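You operate a simulated robot arm through the tools that you are given. There is no shell and no other tool. Be economical: measure what you need, move in short steps, check, and stop when the job is done.

Carry out the task below with a simulated two-armed robot. There is one attempt and no reset: what you move stays moved.

Task
Take the blue cleaning pad and put it on top of the small parts carton. Put the blue valve that says "B" from the left end of the service bench on the upper tape shelf and the blue valve marked "A" on the top of the grey cabinet. Fetch the small loudspeaker and set it on top of the pink tape case. Open the bottom left drawer of the grey cabinet, put the black foam shield from the inside of the bottom left drawer of the grey cabinet on top of the red hand drum and shut the drawer again. Open the top left drawer of the grey cabinet, put the slim silver microphone from the inside of the top left drawer of the grey cabinet on top of the red microphone, then shut the drawer. Take the purple wiper and put it on top of the tall parts carton. Take the swap adapter with the white grip on the oak top of the grey cabinet and put it away on the top of the multicore tray. Pick up the yellow microphone with one hand, pass it to the other hand and put it on the back of the long wooden bench. Open the right drawer of the guitar bench. Any order will do. Set down upright: blue cleaning pad, blue valve, purple wiper, swap adapter with the white grip.

Only the result counts: the job must be done as asked and must still hold three seconds after the hand-in. Knocking over, shifting, dropping, spilling or breaking anything else fails it.

Robot
Two 7-joint arms with two-finger parallel grippers on one trunk, on a base that drives. Base frame: it is fixed to the floor where the robot stands at the start and does not move with it; the origin is under the middle of the robot, x ahead of it, y to its left, z up; the surface under the hand at the start is at about z = 0.796. Readings come in m, rad, newtons and seconds.
The left shoulder is at the start at [0.071, 0.156, 1.405], the right one opposite. Places, roughly: back of the long wooden bench (210x17 cm) [-2.18, -0.98, 0.76]; black foam shield (8x8x7 cm) [-5.1, -0.1, 0.4]; blue cleaning pad [0.5, 0, 0.75]; blue valve [-1.25, -0.5, 0.75]; bottom left drawer of the grey cabinet [-5.1, 0.1, 0.5]; pink tape case [0.5, 0.5, 0.5]; purple wiper [-5.25, 0.75, 1]; red hand drum (17x21x15 cm) [-5.1, 0.1, 1]; red microphone (5x5x15 cm) [-5, 0.4, 1]; right drawer of the guitar bench [-5.2, -2, 0.7]; slim silver microphone (3x3x15 cm) [-5.2, -0.1, 0.7]; small loudspeaker (14x14x6 cm) [-3.5, -0.9, 1.2]; small parts carton [-1.25, 2.25, 1.5]; swap adapter with the white grip (14x4x7 cm) [-5.2, 0.9, 0.9]; tall parts carton [-5.25, 0.5, 1]; top left drawer of the grey cabinet [-5.1, 0.1, 0.7]; top of the grey cabinet [-2.1, 2.1, 0.6]; top of the multicore tray [-2.1, -1.4, 0.8]; upper tape shelf (119x23 cm) [0.8, 0.1, 1.68]; yellow microphone (5x5x15 cm) [-5.3, 0.4, 1]. Payload 3.91 kg a hand.
Tool frame (each hand has its own): the origin (TCP) lies between the finger pads and is the grasp point; the fingertips stand 0.03 m ahead of it; z points along the fingers, y is the line along which they close. The gripper opens to 0.11 m. The fingers are 0.02 m wide and 0.01 m thick; the gripper's body (0.048 by 0.112 m) begins 0.055 m behind the TCP.
Orientation is told as [roll, pitch, yaw] about the base's x, y, z axes, in that order, counted from this pose: with the fingers straight down and closing along the base's y, the tool's x points along the base's -x, its y along +y and its z along -z.

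Tools
- The arms move only by the tool nudge_tool. It takes "left_steps", "right_steps" or both (then of equal length, played together; a hand with none holds still); each is a list of rows, each a list of 7 numbers: the shift along the tool's x, y, z in m, then the turn, a rotation vector about the tool's x, y, z in rad, then the opening in per cent of the stroke, from 0 (shut) to 100 (fully open). In form: [[dx, dy, dz, ax, ay, az, claw], ...]. A call has 1 to 10 rows; each row is the pose to reach, as a shift and turn from the pose commanded when the call began, along the tool's axes at that moment. A row lasts 0.2 s, in which the tool goes at most 0.05 m and 0.15 rad; a call with a longer step from one row to the next is refused whole, and so is a gripper value outside its range. A pose out of reach is approached as far as the arm can. The call stops where the force on the tool passes 40 N (or 10 N more than at its start, if that is more) or the arm is blocked; 0.2 s more then pass. The fingers move at their own pace (about 0.108 m/s each) and stop on an object; they squeeze with about 28 N. The grip force told is the motor's: it shows also when the fingers shut on nothing. Time passes only in rows, and 0.2 s behind the last, so rows that repeat a pose let the fingers close. The reply holds the time, the measured pose of the TCP, the force on the tool along the base axes, the opening and the grip force, in the units named above and with some noise, with the torque about the TCP (base axes, N m) and any sound that the robot's microphone picked up.
- Cameras (640 x 400 px; columns grow to the right, rows downward): "scene" is now at [0.0993, -0.0331, 1.6036]; the picture's right is [-0.68, -0.73, 0.00], its down [-0.68, 0.63, -0.38] and it looks along [0.28, -0.26, -0.92] (base axes); focal length 214 px, centre (320, 200). "left" rides on the left gripper at [0.072, -0.017, -0.103] in its tool frame; the picture's right is [0.23, 0.97, 0.00], its down [-0.76, 0.18, -0.62] and it looks along [-0.61, 0.14, 0.78] (tool axes); focal length 222 px, centre (320, 200). "right" rides on the right gripper at [0.072, 0.017, -0.103] in its tool frame; the picture's right is [-0.23, 0.97, 0.00], its down [-0.76, -0.18, -0.62] and it looks along [-0.61, -0.14, 0.78] (tool axes); focal length 222 px, centre (320, 200).
- get_image(camera): a new picture of that camera. No time passes.
- slide_trunk(by): slides the trunk up (or, below 0, down) by that many m; the arms and the scene camera ride with it, the base frame stays. It gives what a move gives, with no picture.
- base_move(legs): drives the robot by 1 to 6 legs, each [ahead, left, turn to the left] in m, m and rad, along the robot's own axes; the way and the turn of a leg run together, so that a leg with both is an arc; at most 1.5 m and 3.142 rad a leg. The arms and the cameras ride along, it lands a little off, and it stops where it bumps. It gives what a move gives.
- turn_head(pan, tilt): turns the head with the scene camera to pan (to the left, within 1.501 rad either way) and tilt (down, from -0.506 to 1.204), counted from straight ahead of the robot. It gives what a move gives.
- point_at(camera, pixels): for up to 12 pixels [column, row] of the newest picture of that camera ("zoom" is the newest enlarged one), the place [x, y, z] in the base frame of the surface seen there, good to about 0.002 m, but the place of the scene camera against the robot may be out by one fixed shift of up to 0.025 m in any direction. No time passes.
- zoom(camera, box): a new picture of the part [left, top, right, bottom] of that camera's present view, enlarged. No time passes.
- sign_off(): hands the job in; it is judged then, once.

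Keep the steps short. Do not move on a guess: measure, check each grasp and each placing, and mend mistakes. In all there are 378 turns and 340 pictures (those below and enlarged ones count). Leave the grippers open and the arms clear of the work at the hand-in unless told otherwise, and finish with a single line.

The tools are called by a JSON object that holds its "method" and its "body". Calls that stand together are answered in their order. nudge_tool: Moves the arms, as the interface text tells. Its arguments: {"type":"object","properties":{"left_steps":{"type":"array","items":{"type":"array","items":{"type":"number"}}},"right_steps":{"type":"array","items":{"type":"array","items":{"type":"number"}}}},"required":[]} The other tools are called the same way: slide_trunk (by) slides the trunk up or down; base_move (legs) drives the base; turn_head (pan, tilt) turns the head that bears the scene camera; get_image (camera) takes a picture; point_at (camera, pixels) gives the place of the surface under pixels of a picture; zoom (camera, box) takes an enlarged picture of a part of a camera's view; sign_off () hands the job in.

At the start:

```text
time_s: 0.0
left_position: [0.7969, -0.0306, 1.0001]
left_orientation: [0.0, 0.0, 0.001]
left_force: [0.3, 0.4, -0.1]
left_moment: [0.0, 0.01, 0.01]
left_gripper_width: 0.1102
left_gripper_force: 0.0
right_position: [0.4329, -0.572, 1.0004]
right_orientation: [-0.001, 0.001, -0.001]
right_force: [0.4, 0.1, -0.2]
right_moment: [-0.01, -0.01, 0.04]
right_gripper_width: 0.1099
right_gripper_force: 0.0
trunk travel left (down, up): [-0.85, 0.09]
robot x, y, heading: [0.0002, 0.0017, 0.0]
head pan, tilt: [-0.75, 1.18]
```

scene: 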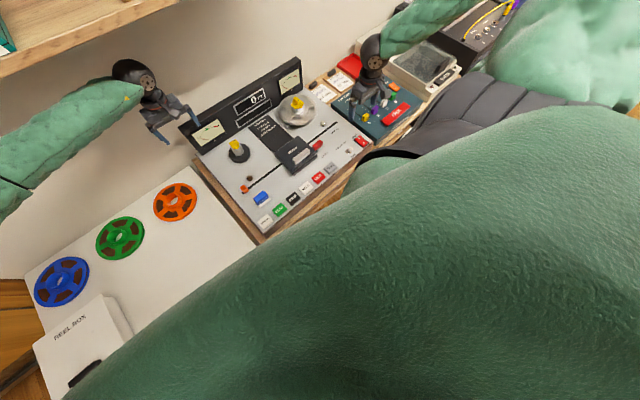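
right: 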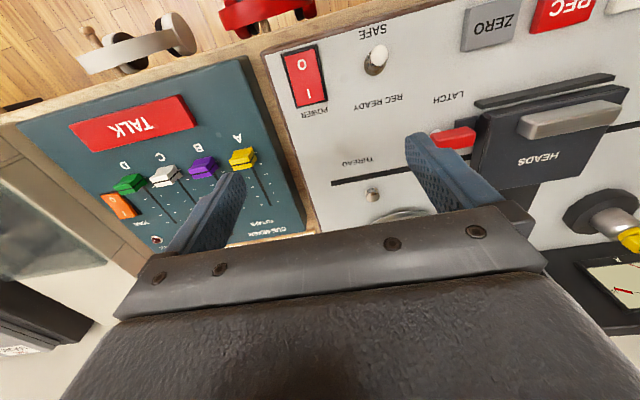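
left: 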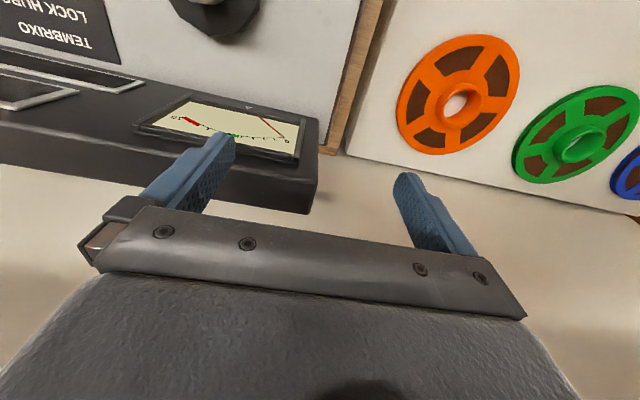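

I see the tape machine in front of the robot. First I'll turn the head to survey the scene.

{"method": "turn_head", "body": {"pan": 0.0, "tilt": 0.5}}

{"method": "get_image", "body": {"camera": "scene"}}

{"method": "turn_head", "body": {"pan": 1.4, "tilt": 0.4}}

{"method": "get_image", "body": {"camera": "scene"}}

{"method": "turn_head", "body": {"pan": -1.4, "tilt": 0.4}}

{"method": "get_image", "body": {"camera": "scene"}}

```text
time_s: 1.1
left_position: [0.7963, -0.0317, 0.9994]
left_orientation: [-0.001, 0.0, -0.001]
left_force: [0.0, 0.8, -1.0]
left_moment: [0.01, 0.01, -0.01]
left_gripper_width: 0.1101
left_gripper_force: 0.1
right_position: [0.4334, -0.5722, 0.9991]
right_orientation: [0.0, 0.0, -0.002]
right_force: [0.3, -1.0, -0.9]
right_moment: [0.05, -0.04, -0.01]
right_gripper_width: 0.1099
right_gripper_force: 0.1
trunk travel left (down, up): [-0.85, 0.09]
robot x, y, heading: [0.0018, -0.0016, 0.001]
head pan, tilt: [0.0, 0.499]
```

```text
336 pictures are left
```

scene: 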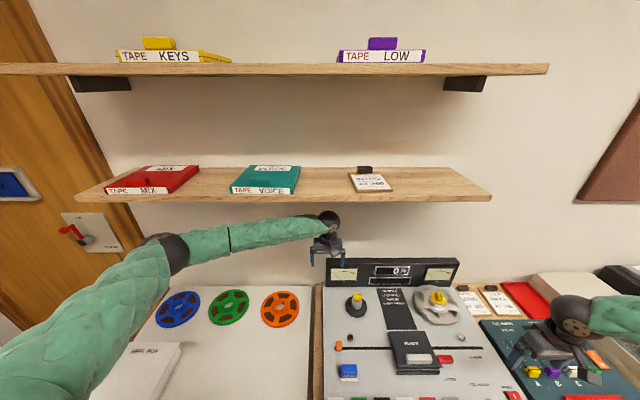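

```text
time_s: 2.6
left_position: [0.7978, -0.032, 1.0012]
left_orientation: [-0.002, 0.0, -0.001]
left_force: [0.6, -0.2, 0.4]
left_moment: [-0.01, 0.02, -0.03]
left_gripper_width: 0.11
left_gripper_force: 0.1
right_position: [0.4342, -0.572, 1.0]
right_orientation: [-0.001, -0.001, 0.0]
right_force: [0.3, 0.8, -0.5]
right_moment: [0.0, 0.01, 0.01]
right_gripper_width: 0.1102
right_gripper_force: 0.0
trunk travel left (down, up): [-0.85, 0.09]
robot x, y, heading: [0.0014, -0.0047, -0.001]
head pan, tilt: [1.4, 0.4]
```

```text
335 pictures are left
```

scene: 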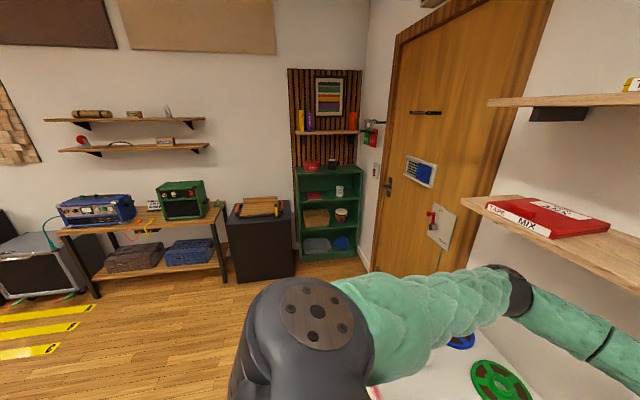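

```text
time_s: 5.1
left_position: [0.7969, -0.0321, 0.9989]
left_orientation: [0.0, 0.001, -0.002]
left_force: [-0.9, -0.1, -0.2]
left_moment: [0.02, -0.01, 0.03]
left_gripper_width: 0.1098
left_gripper_force: 0.0
right_position: [0.4338, -0.5713, 0.9999]
right_orientation: [0.0, -0.002, -0.002]
right_force: [0.0, 0.7, 0.0]
right_moment: [0.03, 0.01, -0.02]
right_gripper_width: 0.1098
right_gripper_force: 0.1
trunk travel left (down, up): [-0.85, 0.09]
robot x, y, heading: [0.0036, 0.0021, 0.001]
head pan, tilt: [-1.4, 0.4]
```

```text
334 pictures are left
```

scene: 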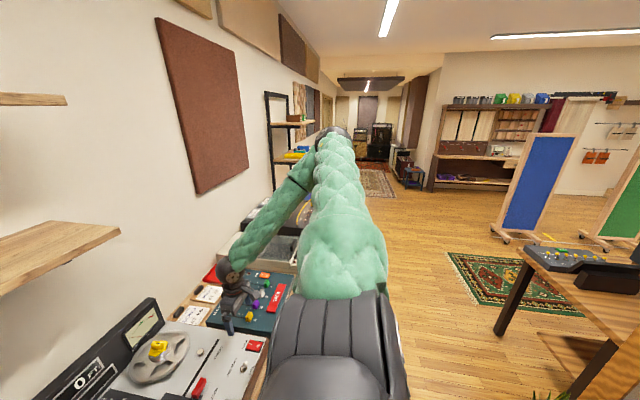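

I'll look closer at the front and measure key places there, then left.

{"method": "point_at", "body": {"camera": "scene", "pixels": [[560, 255], [535, 190], [500, 240], [460, 180], [600, 330], [500, 330], [300, 250], [380, 160]]}}

{"method": "turn_head", "body": {"pan": 0.0, "tilt": 0.9}}

{"method": "get_image", "body": {"camera": "scene"}}

{"method": "point_at", "body": {"camera": "scene", "pixels": [[345, 265], [180, 200], [130, 260], [360, 130], [340, 300], [60, 380], [320, 390]]}}

```text
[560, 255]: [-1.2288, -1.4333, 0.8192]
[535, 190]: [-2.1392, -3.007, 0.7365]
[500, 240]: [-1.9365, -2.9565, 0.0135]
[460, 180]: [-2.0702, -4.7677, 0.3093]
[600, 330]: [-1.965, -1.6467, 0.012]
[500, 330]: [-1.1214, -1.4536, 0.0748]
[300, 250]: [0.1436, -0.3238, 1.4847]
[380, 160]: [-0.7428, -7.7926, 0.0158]
```

```text
time_s: 6.6
left_position: [0.7983, -0.0311, 0.9992]
left_orientation: [0.002, 0.0, 0.0]
left_force: [0.4, 0.5, -0.3]
left_moment: [0.05, -0.01, -0.01]
left_gripper_width: 0.1098
left_gripper_force: 0.0
right_position: [0.4339, -0.5723, 1.0001]
right_orientation: [0.0, 0.0, -0.002]
right_force: [1.0, 0.3, 1.2]
right_moment: [0.02, 0.0, -0.02]
right_gripper_width: 0.11
right_gripper_force: 0.1
trunk travel left (down, up): [-0.85, 0.09]
robot x, y, heading: [0.0022, -0.0016, 0.001]
head pan, tilt: [0.0, 0.901]
```

```text
333 pictures are left
```

scene: 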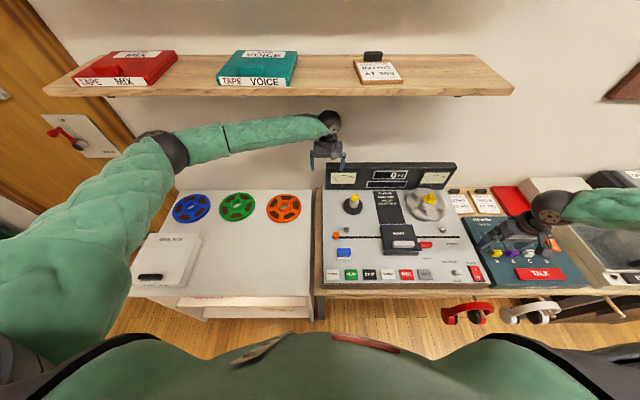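

```text
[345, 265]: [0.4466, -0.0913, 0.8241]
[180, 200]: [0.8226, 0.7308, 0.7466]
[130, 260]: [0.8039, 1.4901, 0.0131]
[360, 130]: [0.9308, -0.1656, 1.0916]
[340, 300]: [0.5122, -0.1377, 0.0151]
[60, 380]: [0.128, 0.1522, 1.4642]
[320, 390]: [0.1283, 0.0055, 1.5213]
```

{"method": "zoom", "body": {"camera": "scene", "box": [310, 160, 480, 290]}}

{"method": "zoom", "body": {"camera": "scene", "box": [120, 180, 330, 330]}}

```text
3.08 times, centred on (395, 225) of scene
```

zoom: 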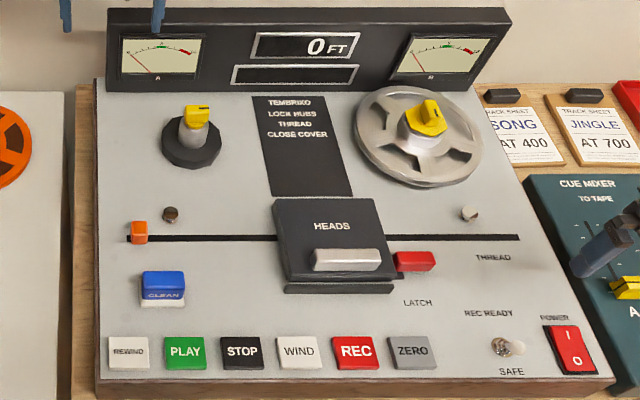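

```text
2.67 times, centred on (225, 255) of scene
```

zoom: 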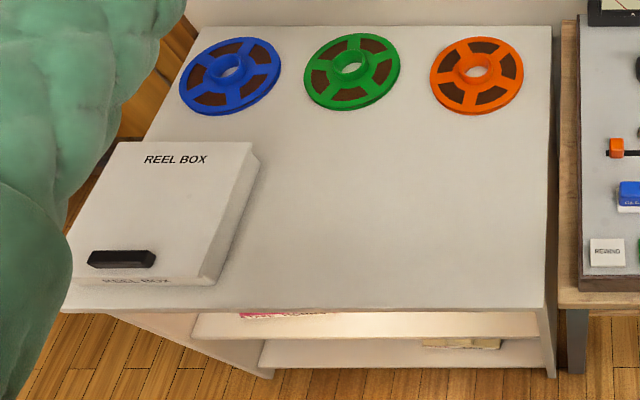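

{"method": "turn_head", "body": {"pan": 1.5, "tilt": 0.25}}

{"method": "get_image", "body": {"camera": "scene"}}

{"method": "point_at", "body": {"camera": "scene", "pixels": [[300, 235], [142, 265], [230, 255], [380, 200], [140, 155], [175, 150], [60, 260], [374, 165], [300, 310], [410, 160]]}}

{"method": "zoom", "body": {"camera": "scene", "box": [70, 100, 330, 262]}}

```text
time_s: 8.2
left_position: [0.7972, -0.0307, 1.0006]
left_orientation: [-0.001, 0.002, 0.001]
left_force: [0.6, -0.3, -0.1]
left_moment: [0.0, 0.02, 0.0]
left_gripper_width: 0.1098
left_gripper_force: 0.0
right_position: [0.4353, -0.571, 1.0002]
right_orientation: [0.0, 0.0, -0.001]
right_force: [-0.2, -0.2, 0.6]
right_moment: [-0.02, 0.04, -0.02]
right_gripper_width: 0.1101
right_gripper_force: 0.0
trunk travel left (down, up): [-0.85, 0.09]
robot x, y, heading: [0.0022, -0.001, -0.008]
head pan, tilt: [1.499, 0.25]
```

```text
330 pictures are left
```

scene: 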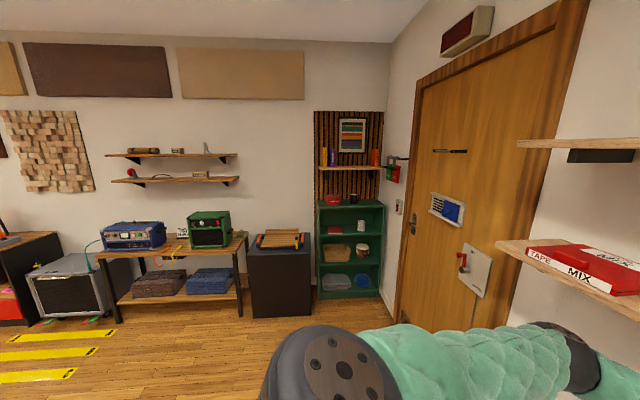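

```text
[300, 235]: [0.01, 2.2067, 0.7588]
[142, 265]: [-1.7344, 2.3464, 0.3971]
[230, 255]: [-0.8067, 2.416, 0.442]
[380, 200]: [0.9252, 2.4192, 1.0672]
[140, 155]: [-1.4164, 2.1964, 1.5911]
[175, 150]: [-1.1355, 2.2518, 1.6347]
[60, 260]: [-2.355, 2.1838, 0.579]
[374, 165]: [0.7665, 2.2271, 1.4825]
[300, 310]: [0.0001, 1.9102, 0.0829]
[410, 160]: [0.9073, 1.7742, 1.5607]
```

```text
2.46 times, centred on (200, 181) of scene
```

zoom: 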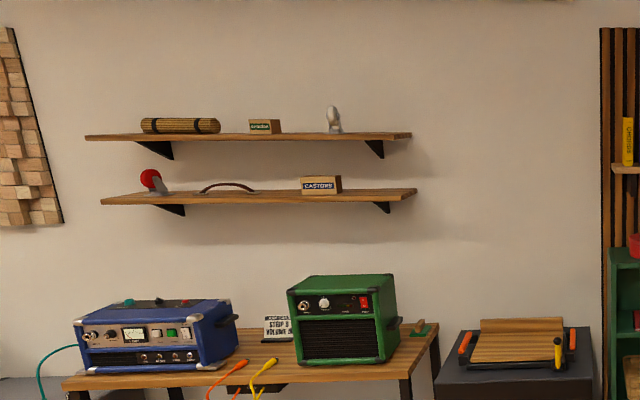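

The blue "CLEAN" pad sits on the tape machine near [0.45,-0.09,0.82]. I move the left hand back over it to measure with its own camera.

{"method": "nudge_tool", "body": {"left_steps": [[0.05, 0, 0, 0, 0, 0, 100], [0.1, 0, 0, 0, 0, 0, 100], [0.15, -0.01, 0, 0, 0, 0, 100], [0.2, -0.02, 0, 0, 0, 0, 100], [0.25, -0.03, 0, 0, 0, 0, 100], [0.3, -0.04, 0, 0, 0, 0, 100], [0.35, -0.05, 0, 0, 0, 0, 100], [0.38, -0.05, 0, 0, 0, 0, 100]]}}

{"method": "get_image", "body": {"camera": "left"}}

```text
refused: row 3 steps farther than a row can; nothing moved
```

```text
328 pictures are left
```

left: 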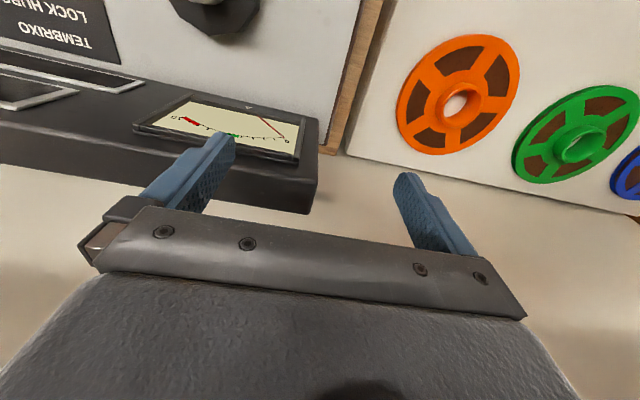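

{"method": "nudge_tool", "body": {"left_steps": [[0.045, 0, 0, 0, 0, 0, 100], [0.09, 0, 0, 0, 0, 0, 100], [0.135, -0.01, 0, 0, 0, 0, 100], [0.18, -0.02, 0, 0, 0, 0, 100], [0.225, -0.03, 0, 0, 0, 0, 100], [0.27, -0.04, 0, 0, 0, 0, 100], [0.315, -0.05, 0, 0, 0, 0, 100], [0.36, -0.06, 0, 0, 0, 0, 100]]}}

{"method": "get_image", "body": {"camera": "left"}}

```text
time_s: 10.0
left_position: [0.4373, -0.0914, 0.9989]
left_orientation: [0.002, 0.001, -0.001]
left_force: [0.1, 0.0, -0.2]
left_moment: [0.0, -0.03, -0.02]
left_gripper_width: 0.1102
left_gripper_force: 0.1
right_position: [0.4329, -0.5721, 0.999]
right_orientation: [0.001, -0.001, -0.001]
right_force: [0.3, 0.5, -0.1]
right_moment: [0.0, -0.03, -0.02]
right_gripper_width: 0.1099
right_gripper_force: 0.1
trunk travel left (down, up): [-0.85, 0.09]
robot x, y, heading: [-0.0002, 0.0041, -0.004]
head pan, tilt: [1.499, 0.25]
```

```text
327 pictures are left
```

left: 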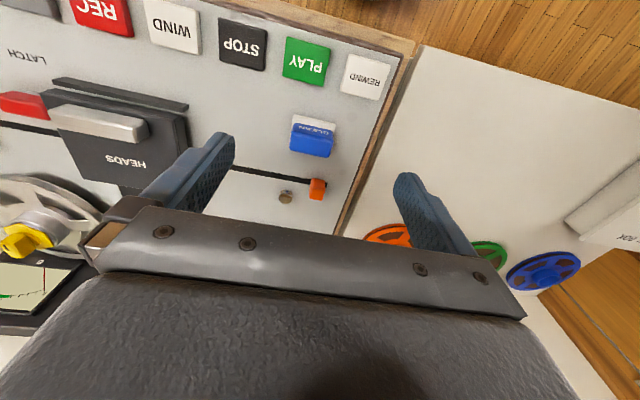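

{"method": "zoom", "body": {"camera": "left", "box": [270, 95, 370, 170]}}

{"method": "point_at", "body": {"camera": "left", "pixels": [[295, 133], [331, 139], [312, 135], [312, 150], [315, 120], [300, 118], [333, 122], [350, 110]]}}

```text
5.33 times, centred on (320, 132) of left
```

zoom: 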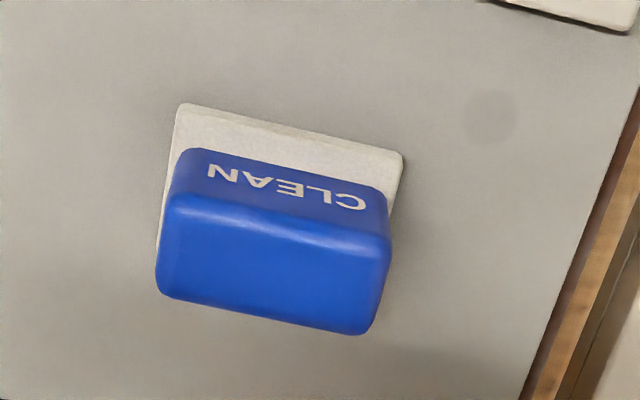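

```text
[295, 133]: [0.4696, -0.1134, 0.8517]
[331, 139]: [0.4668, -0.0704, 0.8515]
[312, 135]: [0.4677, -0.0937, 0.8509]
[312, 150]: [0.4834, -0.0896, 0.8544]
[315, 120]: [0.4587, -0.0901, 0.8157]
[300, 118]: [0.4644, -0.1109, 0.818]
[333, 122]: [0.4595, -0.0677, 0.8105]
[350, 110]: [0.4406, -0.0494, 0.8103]
```

{"method": "point_at", "body": {"camera": "zoom", "pixels": [[265, 305], [165, 285], [365, 325], [285, 225], [180, 205], [385, 245], [285, 185], [100, 200]]}}

```text
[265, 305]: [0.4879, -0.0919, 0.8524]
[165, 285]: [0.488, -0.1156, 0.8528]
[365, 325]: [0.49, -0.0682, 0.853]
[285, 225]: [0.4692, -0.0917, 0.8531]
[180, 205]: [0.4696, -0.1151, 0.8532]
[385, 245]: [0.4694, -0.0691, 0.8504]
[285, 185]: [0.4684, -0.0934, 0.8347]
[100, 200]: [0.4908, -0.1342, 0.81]
```

Pad block spans x 0.468–0.492, y −0.117…−0.068, top z 0.853. I lower the left hand over it.

{"method": "nudge_tool", "body": {"left_steps": [[-0.042, 0, 0.02, 0, 0, 0, 80], [-0.042, -0.001, 0.065, 0, 0, 0, 80], [-0.042, -0.001, 0.11, 0, 0, 0, 80], [-0.042, -0.001, 0.151, 0, 0, 0, 80], [-0.042, -0.001, 0.151, 0, 0, 0, 80]]}}

{"method": "get_image", "body": {"camera": "left"}}

```text
time_s: 11.2
left_position: [0.4818, -0.095, 0.8479]
left_orientation: [0.0, 0.0, -0.001]
left_force: [-0.8, 0.2, 0.2]
left_moment: [0.02, 0.0, 0.01]
left_gripper_width: 0.0877
left_gripper_force: 0.0
right_position: [0.4337, -0.5717, 0.9996]
right_orientation: [-0.001, 0.0, 0.0]
right_force: [1.4, 0.2, -0.1]
right_moment: [-0.01, -0.02, -0.03]
right_gripper_width: 0.1098
right_gripper_force: 0.1
trunk travel left (down, up): [-0.85, 0.09]
robot x, y, heading: [0.0029, 0.001, 0.001]
head pan, tilt: [1.499, 0.25]
```

```text
325 pictures are left
```

left: 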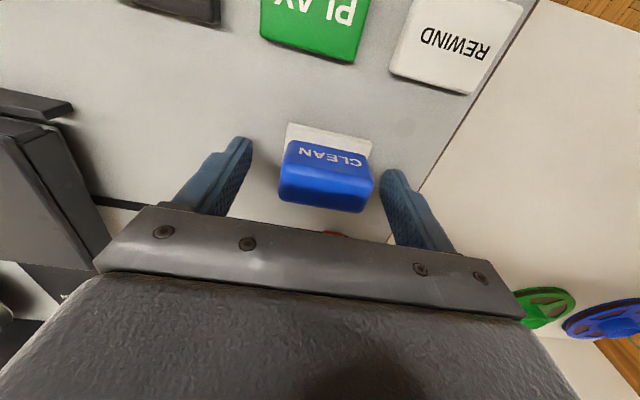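

Aligned; close and lift.

{"method": "nudge_tool", "body": {"left_steps": [[0, 0, 0, 0, 0, 0, 30], [0, 0, 0, 0, 0, 0, 20], [0, 0, 0, 0, 0, 0, 20], [0, 0, -0.04, 0, 0, 0, 20], [0, 0, -0.09, 0, 0, 0, 20], [0, 0, -0.13, 0, 0, 0, 20]]}}

{"method": "get_image", "body": {"camera": "left"}}

```text
time_s: 12.6
left_position: [0.4811, -0.0933, 0.9771]
left_orientation: [-0.001, 0.001, 0.0]
left_force: [-1.0, 0.4, -0.5]
left_moment: [0.0, -0.02, 0.01]
left_gripper_width: 0.0513
left_gripper_force: 28.0
right_position: [0.4337, -0.5712, 0.9999]
right_orientation: [0.0, 0.001, -0.002]
right_force: [-1.2, -0.1, -0.1]
right_moment: [-0.01, 0.02, 0.03]
right_gripper_width: 0.1101
right_gripper_force: 0.1
trunk travel left (down, up): [-0.85, 0.09]
robot x, y, heading: [0.0009, -0.0018, 0.003]
head pan, tilt: [1.499, 0.25]
```

```text
324 pictures are left
```

left: 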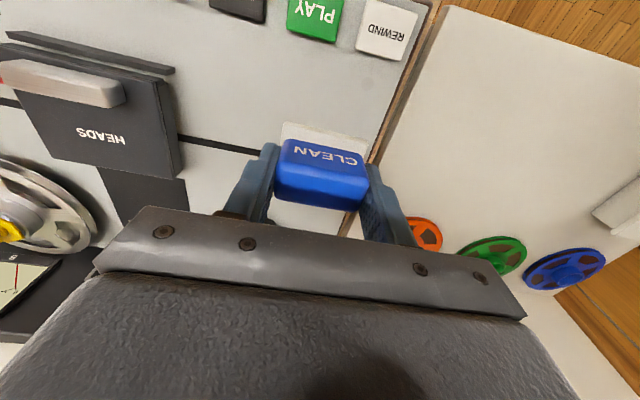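

Pad held (width 0.051, 28 N). Now I tuck both hands closer to the body before turning.

{"method": "nudge_tool", "body": {"left_steps": [[0.03, 0.03, 0, 0, 0, 0, 20], [0.05, 0.07, 0, 0, 0, 0, 20], [0.07, 0.11, 0, 0, 0, 0, 20], [0.09, 0.15, -0.02, 0, 0, 0, 20], [0.09, 0.19, -0.04, 0, 0, 0, 20]], "right_steps": [[0.02, 0.04, 0, 0, 0, 0, 100], [0.03, 0.08, -0.02, 0, 0, 0, 100], [0.04, 0.12, -0.04, 0, 0, 0, 100], [0.05, 0.16, -0.06, 0, 0, 0, 100], [0.05, 0.18, -0.08, 0, 0, 0, 100]]}}

{"method": "base_move", "body": {"legs": [[0, 0, 0.8]]}}

{"method": "get_image", "body": {"camera": "scene"}}

```text
time_s: 13.8
left_position: [0.3878, 0.0976, 1.0183]
left_orientation: [0.0, -0.001, -0.002]
left_force: [0.0, 0.4, 0.1]
left_moment: [0.01, 0.02, -0.04]
left_gripper_width: 0.0513
left_gripper_force: 27.8
right_position: [0.4013, -0.4012, 1.0725]
right_orientation: [-0.001, 0.0, -0.003]
right_force: [0.6, -0.2, 0.3]
right_moment: [-0.03, -0.03, -0.01]
right_gripper_width: 0.1103
right_gripper_force: 0.0
right hand out of reach, approached as far as the arm can: row 4, 5
trunk travel left (down, up): [-0.85, 0.09]
robot x, y, heading: [0.002, 0.0018, 0.001]
head pan, tilt: [1.499, 0.25]
```

```text
time_s: 16.3
left_position: [0.2041, 0.3442, 1.0197]
left_orientation: [-0.001, 0.0, 0.787]
left_force: [-0.6, 0.3, -0.2]
left_moment: [0.03, 0.04, 0.0]
left_gripper_width: 0.0517
left_gripper_force: 28.0
right_position: [0.5689, 0.0018, 1.0701]
right_orientation: [0.002, 0.0, 0.786]
right_force: [-0.7, 0.1, -0.3]
right_moment: [-0.01, 0.01, -0.01]
right_gripper_width: 0.1097
right_gripper_force: 0.1
trunk travel left (down, up): [-0.85, 0.09]
robot x, y, heading: [-0.0049, -0.0037, 0.786]
head pan, tilt: [1.499, 0.25]
```

```text
323 pictures are left
```

scene: 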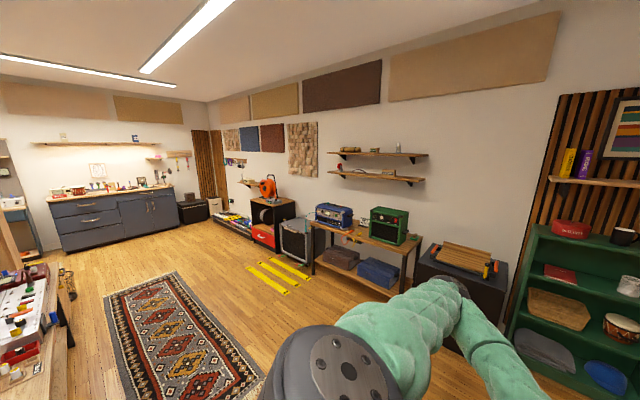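

{"method": "base_move", "body": {"legs": [[0, 0, 0.8]]}}

{"method": "turn_head", "body": {"pan": 1.4, "tilt": 0.5}}

{"method": "get_image", "body": {"camera": "scene"}}

{"method": "point_at", "body": {"camera": "scene", "pixels": [[60, 200], [150, 200], [300, 200], [200, 250], [400, 200], [250, 150]]}}

```text
time_s: 17.4
left_position: [0.1663, 0.3421, 1.0191]
left_orientation: [-0.012, -0.005, 0.846]
left_force: [0.0, 0.2, -0.4]
left_moment: [-0.04, 0.0, 0.01]
left_gripper_width: 0.0516
left_gripper_force: 27.9
right_position: [0.5488, 0.022, 1.0767]
right_orientation: [-0.01, -0.002, 0.844]
right_force: [0.6, -1.1, -0.5]
right_moment: [-0.01, 0.02, 0.0]
right_gripper_width: 0.1104
right_gripper_force: 0.0
trunk travel left (down, up): [-0.85, 0.09]
robot x, y, heading: [-0.0082, -0.016, 0.853]
head pan, tilt: [1.499, 0.25]
stopped in leg 1: the robot was blocked; the commanded pose is now the measured one
```

```text
time_s: 18.2
left_position: [0.1647, 0.3408, 1.0206]
left_orientation: [-0.011, -0.006, 0.85]
left_force: [0.1, 0.6, -0.6]
left_moment: [0.01, 0.01, 0.0]
left_gripper_width: 0.0512
left_gripper_force: 28.1
right_position: [0.5467, 0.0225, 1.0776]
right_orientation: [-0.008, -0.003, 0.848]
right_force: [-0.4, 0.0, -0.7]
right_moment: [0.01, 0.01, 0.0]
right_gripper_width: 0.1099
right_gripper_force: 0.0
trunk travel left (down, up): [-0.85, 0.09]
robot x, y, heading: [-0.0073, -0.0209, 0.855]
head pan, tilt: [1.4, 0.499]
```

```text
322 pictures are left
```

scene: 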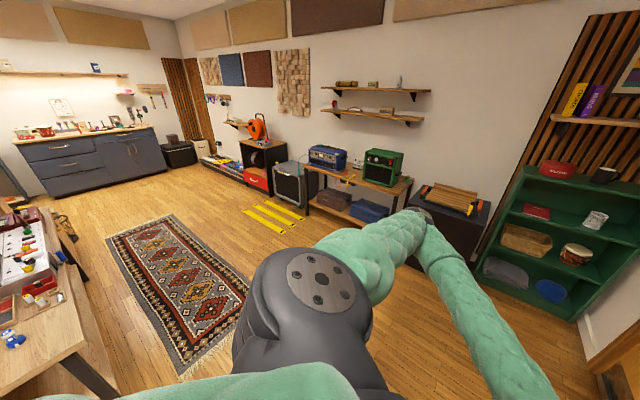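

```text
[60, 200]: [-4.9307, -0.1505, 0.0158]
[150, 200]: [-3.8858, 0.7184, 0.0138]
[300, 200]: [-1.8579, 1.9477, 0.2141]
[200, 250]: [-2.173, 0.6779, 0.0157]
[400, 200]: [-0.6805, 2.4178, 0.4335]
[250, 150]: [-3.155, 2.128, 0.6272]
```

The turn was blocked. I look to the right and down to see what it touched.

{"method": "turn_head", "body": {"pan": -0.6, "tilt": 0.7}}

{"method": "get_image", "body": {"camera": "scene"}}

{"method": "turn_head", "body": {"pan": -1.5, "tilt": 0.7}}

{"method": "get_image", "body": {"camera": "scene"}}

```text
time_s: 20.1
left_position: [0.1645, 0.3412, 1.0207]
left_orientation: [-0.013, -0.007, 0.849]
left_force: [-1.0, -0.1, -1.0]
left_moment: [-0.01, 0.01, 0.01]
left_gripper_width: 0.0511
left_gripper_force: 27.8
right_position: [0.5468, 0.0231, 1.0784]
right_orientation: [-0.009, -0.005, 0.847]
right_force: [0.1, 1.1, -0.1]
right_moment: [-0.02, 0.0, -0.03]
right_gripper_width: 0.11
right_gripper_force: 0.1
trunk travel left (down, up): [-0.85, 0.09]
robot x, y, heading: [-0.0057, -0.015, 0.848]
head pan, tilt: [-0.6, 0.7]
```

```text
321 pictures are left
```

scene: 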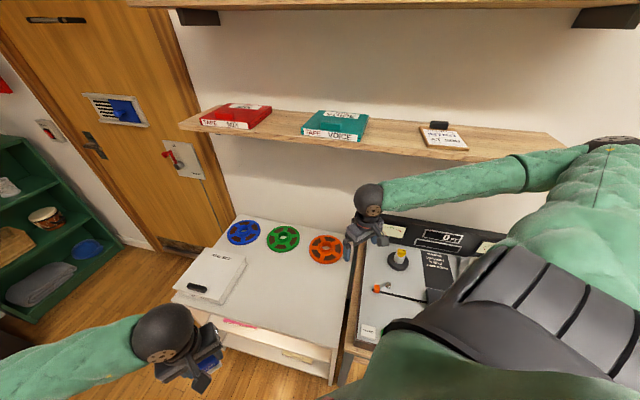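

```text
time_s: 21.3
left_position: [0.1648, 0.3422, 1.022]
left_orientation: [-0.011, -0.006, 0.85]
left_force: [1.1, 0.8, -0.6]
left_moment: [0.0, -0.02, -0.01]
left_gripper_width: 0.0514
left_gripper_force: 27.4
right_position: [0.5477, 0.0236, 1.0777]
right_orientation: [-0.009, -0.006, 0.848]
right_force: [0.1, 0.6, -1.1]
right_moment: [-0.02, -0.01, -0.01]
right_gripper_width: 0.11
right_gripper_force: 0.1
trunk travel left (down, up): [-0.85, 0.09]
robot x, y, heading: [-0.0047, -0.013, 0.852]
head pan, tilt: [-1.499, 0.7]
```

```text
320 pictures are left
```

scene: 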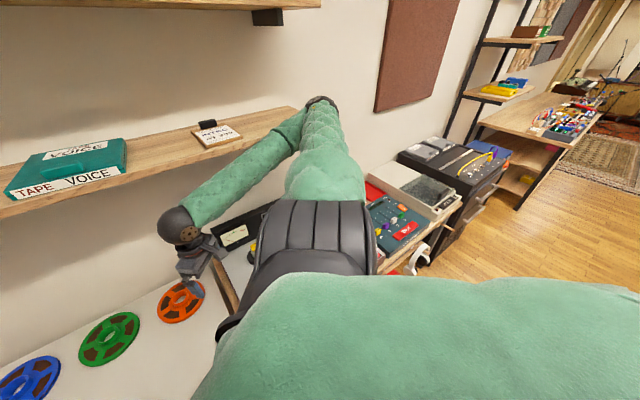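

The right elbow met the shelf end/wall; nothing moved. I check the free room behind before backing off.

{"method": "turn_head", "body": {"pan": 1.5, "tilt": 0.8}}

{"method": "get_image", "body": {"camera": "scene"}}

{"method": "point_at", "body": {"camera": "scene", "pixels": [[120, 250], [150, 300], [60, 280], [40, 200], [20, 330], [100, 180], [200, 250]]}}

```text
time_s: 23.9
left_position: [0.1652, 0.341, 1.0205]
left_orientation: [-0.01, -0.008, 0.851]
left_force: [0.2, 1.0, -0.4]
left_moment: [0.03, 0.01, 0.04]
left_gripper_width: 0.0513
left_gripper_force: 27.7
right_position: [0.5471, 0.022, 1.077]
right_orientation: [-0.01, -0.004, 0.846]
right_force: [-0.2, -0.1, 0.0]
right_moment: [0.01, 0.01, 0.01]
right_gripper_width: 0.1101
right_gripper_force: 0.1
trunk travel left (down, up): [-0.85, 0.09]
robot x, y, heading: [-0.0034, -0.0166, 0.845]
head pan, tilt: [1.499, 0.799]
```

```text
319 pictures are left
```

scene: 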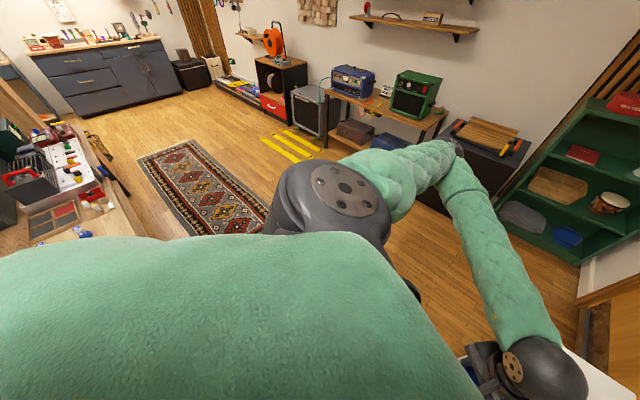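

```text
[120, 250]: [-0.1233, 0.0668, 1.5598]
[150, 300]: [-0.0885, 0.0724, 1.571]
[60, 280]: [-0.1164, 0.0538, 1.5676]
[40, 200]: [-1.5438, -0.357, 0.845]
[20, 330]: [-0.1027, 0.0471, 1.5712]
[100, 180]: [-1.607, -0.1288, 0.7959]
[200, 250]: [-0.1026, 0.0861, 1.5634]
```

{"method": "zoom", "body": {"camera": "scene", "box": [0, 110, 150, 245]}}

{"method": "point_at", "body": {"camera": "scene", "pixels": [[82, 232], [62, 210], [128, 234], [45, 236], [97, 204], [130, 190], [100, 130], [10, 235]]}}

```text
2.96 times, centred on (75, 178) of scene
```

zoom: 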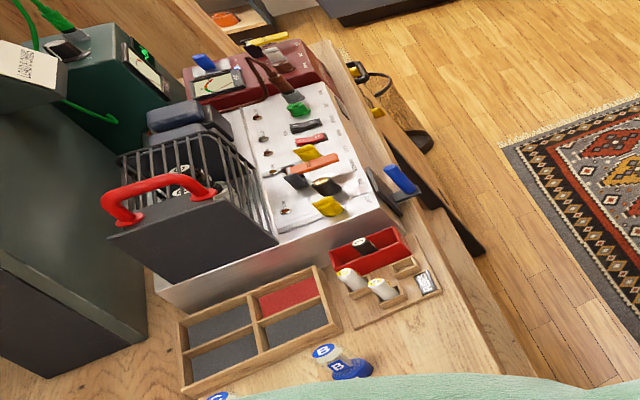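

```text
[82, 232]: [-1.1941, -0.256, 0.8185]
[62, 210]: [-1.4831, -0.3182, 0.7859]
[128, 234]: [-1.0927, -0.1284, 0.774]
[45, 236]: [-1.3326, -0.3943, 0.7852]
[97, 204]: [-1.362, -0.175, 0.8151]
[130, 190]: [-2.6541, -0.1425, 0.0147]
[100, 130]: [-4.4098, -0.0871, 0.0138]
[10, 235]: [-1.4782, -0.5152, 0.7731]
```

Valve "B" is at about [-1.19,-0.26,0.82] on the bench (z 0.774). I back the robot away from the shelf wall by 0.3 m and then turn left to face the amp wall.

{"method": "base_move", "body": {"legs": [[-0.2, 0.225, 0], [0, 0, 0.725]]}}

{"method": "turn_head", "body": {"pan": 0.3, "tilt": 0.3}}

{"method": "get_image", "body": {"camera": "scene"}}

{"method": "point_at", "body": {"camera": "scene", "pixels": [[300, 330], [200, 330], [250, 250], [100, 300], [390, 300]]}}

```text
time_s: 24.6
left_position: [0.1682, 0.3429, 1.0185]
left_orientation: [-0.008, -0.002, 0.845]
left_force: [-0.7, -0.1, -1.4]
left_moment: [0.01, 0.01, -0.03]
left_gripper_width: 0.0512
left_gripper_force: 27.8
right_position: [0.5493, 0.0216, 1.0754]
right_orientation: [-0.012, 0.002, 0.842]
right_force: [0.1, -0.1, 0.2]
right_moment: [0.02, 0.01, -0.01]
right_gripper_width: 0.11
right_gripper_force: 0.1
trunk travel left (down, up): [-0.85, 0.09]
robot x, y, heading: [-0.0067, -0.0153, 0.845]
head pan, tilt: [1.499, 0.799]
stopped in leg 1: the robot was blocked; the commanded pose is now the measured one
```

```text
time_s: 26.0
left_position: [0.1665, 0.3421, 1.0209]
left_orientation: [-0.009, -0.005, 0.845]
left_force: [0.3, -0.2, -0.3]
left_moment: [-0.02, -0.01, 0.0]
left_gripper_width: 0.0514
left_gripper_force: 28.0
right_position: [0.548, 0.0233, 1.0767]
right_orientation: [-0.01, -0.002, 0.845]
right_force: [-0.9, 0.8, -0.7]
right_moment: [0.0, 0.01, -0.02]
right_gripper_width: 0.1102
right_gripper_force: 0.1
trunk travel left (down, up): [-0.85, 0.09]
robot x, y, heading: [-0.0105, -0.0133, 0.848]
head pan, tilt: [0.3, 0.3]
```

```text
317 pictures are left
```

scene: 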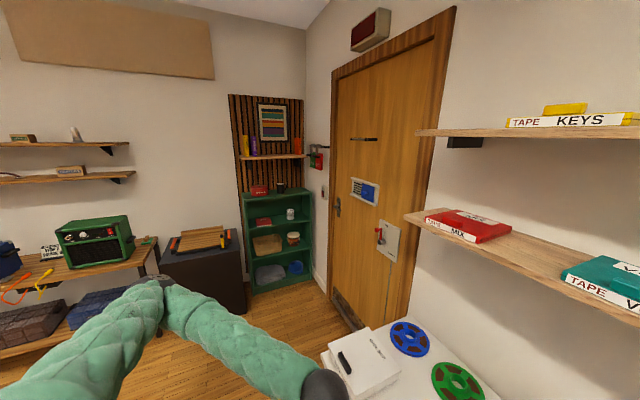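

```text
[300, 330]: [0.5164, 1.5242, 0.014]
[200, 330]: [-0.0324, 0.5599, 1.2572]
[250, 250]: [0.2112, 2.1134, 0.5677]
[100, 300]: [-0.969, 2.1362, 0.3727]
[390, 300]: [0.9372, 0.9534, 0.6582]
```

Still blocked. I turn back right a little, where it was free, and look down around the base.

{"method": "base_move", "body": {"legs": [[0, 0, -0.3]]}}

{"method": "turn_head", "body": {"pan": 1.5, "tilt": 1.2}}

{"method": "get_image", "body": {"camera": "scene"}}

{"method": "turn_head", "body": {"pan": -1.5, "tilt": 1.2}}

{"method": "get_image", "body": {"camera": "scene"}}

```text
time_s: 27.4
left_position: [0.2768, 0.2681, 1.0192]
left_orientation: [0.0, 0.003, 0.538]
left_force: [0.3, -0.3, -0.9]
left_moment: [-0.04, 0.01, -0.04]
left_gripper_width: 0.0511
left_gripper_force: 28.0
right_position: [0.5417, -0.1544, 1.0698]
right_orientation: [0.0, 0.006, 0.535]
right_force: [0.1, -0.8, 0.3]
right_moment: [0.01, 0.04, 0.02]
right_gripper_width: 0.1099
right_gripper_force: 0.0
trunk travel left (down, up): [-0.85, 0.09]
robot x, y, heading: [-0.006, -0.0151, 0.535]
head pan, tilt: [0.3, 0.3]
```

```text
time_s: 28.8
left_position: [0.2761, 0.2673, 1.0197]
left_orientation: [0.001, 0.004, 0.537]
left_force: [0.1, 0.1, -0.6]
left_moment: [-0.02, 0.03, 0.03]
left_gripper_width: 0.0511
left_gripper_force: 28.0
right_position: [0.5436, -0.1545, 1.0694]
right_orientation: [0.0, 0.005, 0.536]
right_force: [0.7, 0.2, 0.5]
right_moment: [-0.02, 0.0, 0.0]
right_gripper_width: 0.1104
right_gripper_force: 0.1
trunk travel left (down, up): [-0.85, 0.09]
robot x, y, heading: [-0.0085, -0.0145, 0.535]
head pan, tilt: [1.499, 1.201]
```

```text
316 pictures are left
```

scene: 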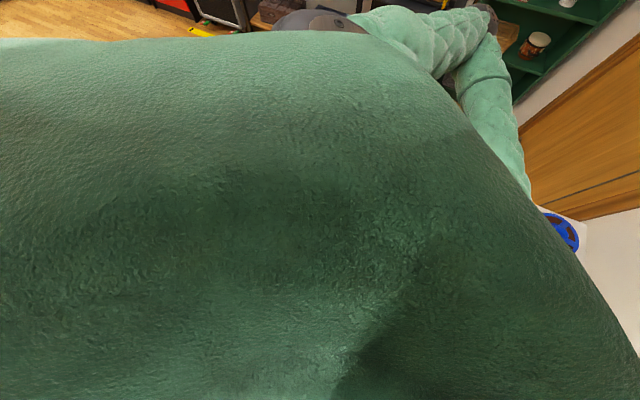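

```text
time_s: 31.4
left_position: [0.2748, 0.2678, 1.0184]
left_orientation: [0.001, 0.001, 0.535]
left_force: [0.1, -0.2, -0.3]
left_moment: [0.02, 0.03, 0.0]
left_gripper_width: 0.0512
left_gripper_force: 28.0
right_position: [0.543, -0.1545, 1.0708]
right_orientation: [-0.001, 0.003, 0.537]
right_force: [0.0, -0.5, -0.1]
right_moment: [0.01, 0.03, -0.04]
right_gripper_width: 0.1099
right_gripper_force: 0.1
trunk travel left (down, up): [-0.85, 0.09]
robot x, y, heading: [-0.0093, -0.0131, 0.535]
head pan, tilt: [-1.499, 1.201]
```

```text
315 pictures are left
```

scene: 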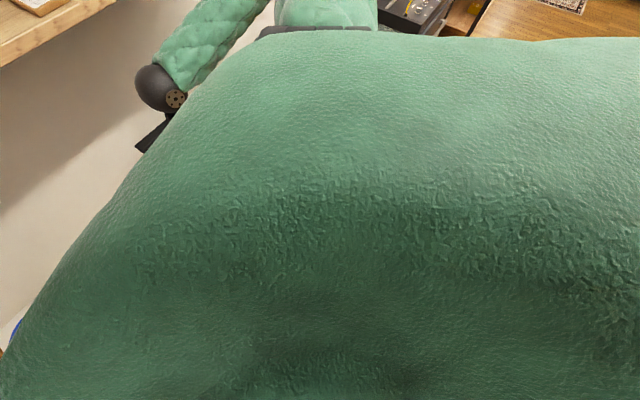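

{"method": "base_move", "body": {"legs": [[-0.172, 0.102, 0]]}}

```text
time_s: 33.0
left_position: [0.0751, 0.2696, 1.0188]
left_orientation: [0.0, 0.001, 0.539]
left_force: [1.0, 0.1, -0.3]
left_moment: [-0.01, -0.03, -0.01]
left_gripper_width: 0.0514
left_gripper_force: 27.9
right_position: [0.3421, -0.1516, 1.0701]
right_orientation: [0.0, 0.006, 0.537]
right_force: [0.0, -0.3, 0.1]
right_moment: [0.02, 0.02, 0.03]
right_gripper_width: 0.1101
right_gripper_force: 0.0
trunk travel left (down, up): [-0.85, 0.09]
robot x, y, heading: [-0.2095, -0.0063, 0.54]
head pan, tilt: [-1.499, 1.201]
```

{"method": "base_move", "body": {"legs": [[0.12, 0.394, 0], [0, 0, 1.03]]}}

{"method": "turn_head", "body": {"pan": 0.3, "tilt": 0.3}}

{"method": "get_image", "body": {"camera": "scene"}}

{"method": "point_at", "body": {"camera": "scene", "pixels": [[300, 330], [200, 310], [250, 250], [100, 300], [390, 300], [340, 160]]}}

```text
time_s: 38.1
left_position: [-0.412, 0.7632, 1.0184]
left_orientation: [-0.001, 0.003, 1.599]
left_force: [0.3, -0.2, -0.3]
left_moment: [-0.02, 0.01, -0.02]
left_gripper_width: 0.0513
left_gripper_force: 27.8
right_position: [0.0859, 0.7901, 1.0701]
right_orientation: [0.0, 0.002, 1.599]
right_force: [0.7, 0.3, 0.0]
right_moment: [0.03, 0.04, -0.02]
right_gripper_width: 0.1099
right_gripper_force: 0.2
trunk travel left (down, up): [-0.85, 0.09]
robot x, y, heading: [-0.3089, 0.3744, 1.598]
head pan, tilt: [-1.499, 1.201]
```

```text
time_s: 39.9
left_position: [-0.4127, 0.7633, 1.0186]
left_orientation: [0.001, 0.001, 1.599]
left_force: [0.4, -0.1, 0.4]
left_moment: [-0.02, 0.03, -0.01]
left_gripper_width: 0.0513
left_gripper_force: 28.5
right_position: [0.0862, 0.7908, 1.0708]
right_orientation: [-0.001, 0.005, 1.597]
right_force: [0.3, 0.1, 0.9]
right_moment: [-0.01, 0.02, 0.01]
right_gripper_width: 0.11
right_gripper_force: 0.1
trunk travel left (down, up): [-0.85, 0.09]
robot x, y, heading: [-0.3057, 0.376, 1.594]
head pan, tilt: [0.3, 0.3]
```

```text
314 pictures are left
```

scene: 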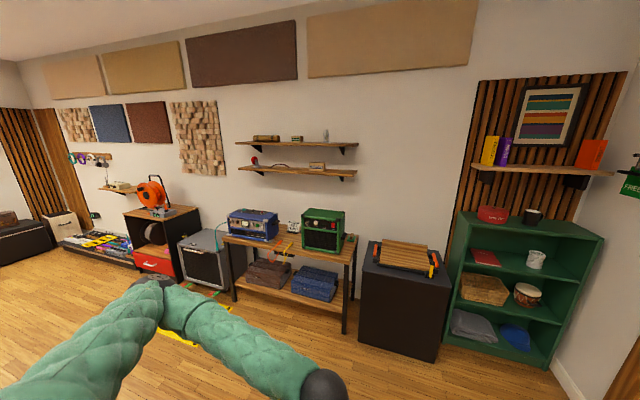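

```text
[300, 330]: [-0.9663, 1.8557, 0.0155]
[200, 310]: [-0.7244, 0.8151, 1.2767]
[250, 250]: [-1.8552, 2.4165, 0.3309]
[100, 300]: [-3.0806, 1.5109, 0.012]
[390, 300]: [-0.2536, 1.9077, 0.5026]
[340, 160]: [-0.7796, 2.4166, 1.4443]
```

Wall at y≈2.42. I drive to about (-1.2, 1.35) facing the wall shelves.

{"method": "base_move", "body": {"legs": [[0.5, 0.45, -0.025], [0.45, 0.45, 0]]}}

{"method": "turn_head", "body": {"pan": 0.0, "tilt": 0.3}}

{"method": "get_image", "body": {"camera": "scene"}}

```text
time_s: 46.8
left_position: [-1.3194, 1.7099, 1.018]
left_orientation: [0.0, 0.002, 1.574]
left_force: [0.1, -0.8, -0.7]
left_moment: [-0.04, 0.03, 0.03]
left_gripper_width: 0.0512
left_gripper_force: 27.8
right_position: [-0.8212, 1.7247, 1.07]
right_orientation: [0.0, 0.003, 1.573]
right_force: [-0.8, -0.4, -0.5]
right_moment: [0.01, -0.01, -0.05]
right_gripper_width: 0.11
right_gripper_force: 0.1
trunk travel left (down, up): [-0.85, 0.09]
robot x, y, heading: [-1.2212, 1.3247, 1.575]
head pan, tilt: [0.3, 0.3]
```

```text
time_s: 47.6
left_position: [-1.3199, 1.7102, 1.0186]
left_orientation: [0.002, 0.003, 1.574]
left_force: [0.9, -0.4, 0.3]
left_moment: [0.02, -0.01, 0.0]
left_gripper_width: 0.0512
left_gripper_force: 28.1
right_position: [-0.8213, 1.7246, 1.0705]
right_orientation: [-0.001, 0.005, 1.573]
right_force: [0.0, 0.0, 0.1]
right_moment: [-0.01, 0.01, 0.0]
right_gripper_width: 0.11
right_gripper_force: 0.1
trunk travel left (down, up): [-0.85, 0.09]
robot x, y, heading: [-1.2196, 1.324, 1.576]
head pan, tilt: [0.0, 0.3]
```

```text
313 pictures are left
```

scene: 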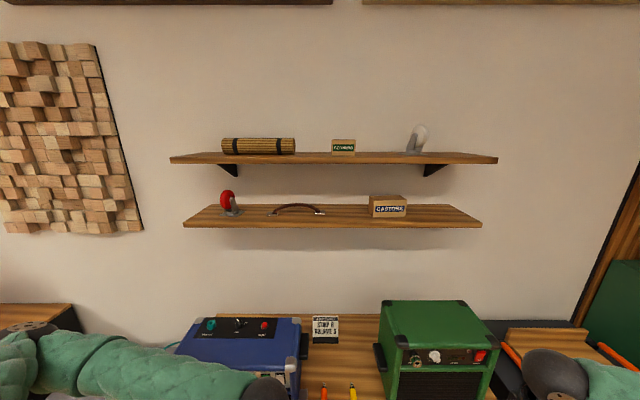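

{"method": "zoom", "body": {"camera": "scene", "box": [200, 110, 440, 250]}}

{"method": "point_at", "body": {"camera": "scene", "pixels": [[344, 146], [344, 139], [388, 198], [388, 210], [371, 199], [406, 199], [300, 157], [300, 163], [333, 145], [355, 145], [372, 205], [300, 220]]}}

```text
2.67 times, centred on (320, 180) of scene
```

zoom: 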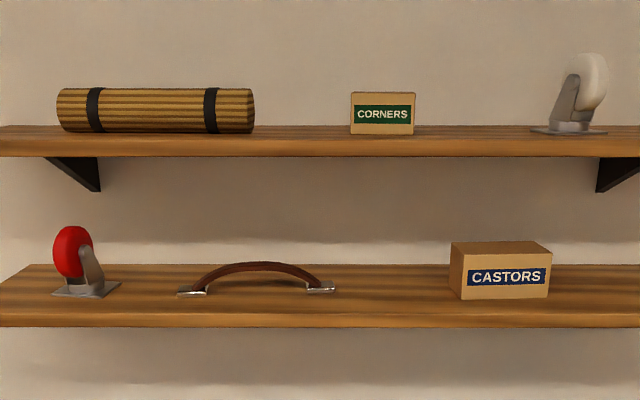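

```text
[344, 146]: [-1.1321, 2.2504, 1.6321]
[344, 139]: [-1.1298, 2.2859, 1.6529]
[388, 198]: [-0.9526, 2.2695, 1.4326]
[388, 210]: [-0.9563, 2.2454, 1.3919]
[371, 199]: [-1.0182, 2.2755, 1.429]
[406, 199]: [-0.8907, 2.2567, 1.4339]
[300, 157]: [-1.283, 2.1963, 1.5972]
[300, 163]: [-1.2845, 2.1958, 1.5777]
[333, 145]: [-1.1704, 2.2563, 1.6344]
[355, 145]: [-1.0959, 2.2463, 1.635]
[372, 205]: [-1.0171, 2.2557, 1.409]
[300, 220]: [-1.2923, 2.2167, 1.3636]
```

Two cartons: the smaller "CORNERS" one at x≈-1.13 (top z≈1.65) matches "small parts carton" at [-1.25,2.25,1.5]. I raise the trunk and lift the left hand in front of the shelves.

{"method": "slide_trunk", "body": {"by": 0.09}}

{"method": "nudge_tool", "body": {"left_steps": [[0, 0, -0.05, 0, 0, 0, 20], [0, 0, -0.1, 0, 0, 0, 20], [0, 0, -0.15, 0, 0, 0, 20], [0, 0, -0.2, 0, 0, 0, 20], [0, 0, -0.25, 0, 0, 0, 20], [0, 0, -0.3, 0, 0, 0, 20], [0, 0, -0.35, 0, 0, 0, 20], [0, 0, -0.4, 0, 0, 0, 20], [0, 0, -0.45, 0, 0, 0, 20], [0, 0, -0.5, 0, 0, 0, 20]]}}

```text
time_s: 48.9
left_position: [-1.3211, 1.71, 1.1086]
left_orientation: [0.0, 0.001, 1.574]
left_force: [-1.0, 1.3, -0.7]
left_moment: [0.01, 0.01, 0.01]
left_gripper_width: 0.0514
left_gripper_force: 27.8
right_position: [-0.8216, 1.7244, 1.1606]
right_orientation: [0.001, 0.005, 1.572]
right_force: [0.1, 0.3, 0.2]
right_moment: [0.01, 0.0, -0.02]
right_gripper_width: 0.1099
right_gripper_force: 0.0
trunk travel left (down, up): [-0.94, 0.0]
robot x, y, heading: [-1.224, 1.3202, 1.574]
head pan, tilt: [0.0, 0.3]
```

```text
time_s: 51.1
left_position: [-1.3204, 1.7075, 1.6093]
left_orientation: [0.0, 0.0, 1.574]
left_force: [-0.2, 0.8, -0.2]
left_moment: [0.03, -0.02, -0.02]
left_gripper_width: 0.0513
left_gripper_force: 27.9
left hand out of reach, approached as far as the arm can: row 1, 2, 3, 4, 5, 6, 7
right_position: [-0.8188, 1.7245, 1.1612]
right_orientation: [0.0, 0.004, 1.573]
right_force: [0.8, -0.1, -0.2]
right_moment: [0.01, -0.01, -0.03]
right_gripper_width: 0.1097
right_gripper_force: 0.1
trunk travel left (down, up): [-0.94, 0.0]
robot x, y, heading: [-1.226, 1.3215, 1.569]
head pan, tilt: [0.0, 0.3]
```

{"method": "nudge_tool", "body": {"left_steps": [[0, -0.035, -0.035, 0, 0, 0, 20], [0, -0.07, -0.07, 0, 0, 0, 20], [0, -0.105, -0.105, 0, 0, 0, 20], [0, -0.14, -0.14, 0, 0, 0, 20], [0, -0.17, -0.17, 0, 0, 0, 20], [-0.04, -0.19, -0.19, 0, 0, 0, 20], [-0.09, -0.19, -0.2, 0, 0, 0, 20], [-0.14, -0.19, -0.2, 0, 0, 0, 20], [-0.19, -0.19, -0.2, 0, 0, 0, 20], [-0.24, -0.19, -0.2, 0, 0, 0, 20]]}}

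{"method": "get_image", "body": {"camera": "left"}}

```text
refused: row 7 steps farther than a row can; nothing moved
```

```text
311 pictures are left
```

left: 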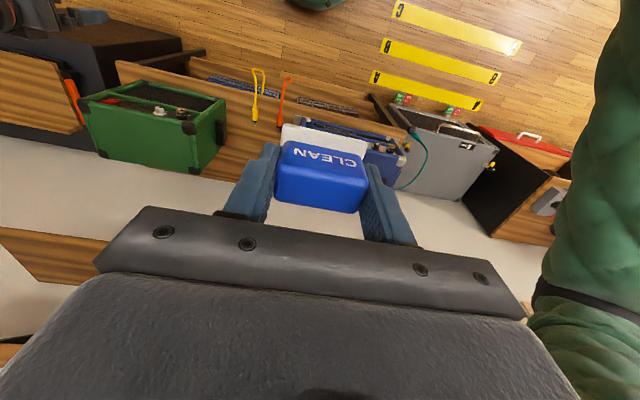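

{"method": "nudge_tool", "body": {"left_steps": [[0, -0.035, -0.03, 0, 0, 0, 20], [0, -0.07, -0.06, 0, 0, 0, 20], [0, -0.105, -0.09, 0, 0, 0, 20], [0, -0.14, -0.12, 0, 0, 0, 20], [0, -0.17, -0.15, 0, 0, 0, 20], [-0.03, -0.19, -0.18, 0, 0, 0, 20], [-0.075, -0.19, -0.2, 0, 0, 0, 20], [-0.12, -0.19, -0.2, 0, 0, 0, 20], [-0.17, -0.19, -0.2, 0, 0, 0, 20], [-0.22, -0.19, -0.2, 0, 0, 0, 20]]}}

{"method": "get_image", "body": {"camera": "left"}}

```text
time_s: 53.3
left_position: [-1.1345, 1.9296, 1.8079]
left_orientation: [0.0, 0.002, 1.576]
left_force: [-0.6, 0.4, -1.5]
left_moment: [-0.01, 0.03, 0.0]
left_gripper_width: 0.0513
left_gripper_force: 28.0
right_position: [-0.8204, 1.7268, 1.1597]
right_orientation: [-0.002, 0.006, 1.572]
right_force: [-0.7, 0.3, 0.7]
right_moment: [0.01, 0.02, -0.01]
right_gripper_width: 0.1099
right_gripper_force: 0.0
trunk travel left (down, up): [-0.94, 0.0]
robot x, y, heading: [-1.2231, 1.3206, 1.574]
head pan, tilt: [0.0, 0.3]
```

```text
310 pictures are left
```

left: 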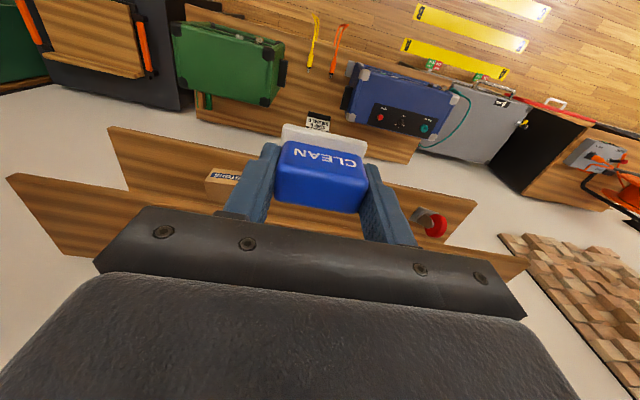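

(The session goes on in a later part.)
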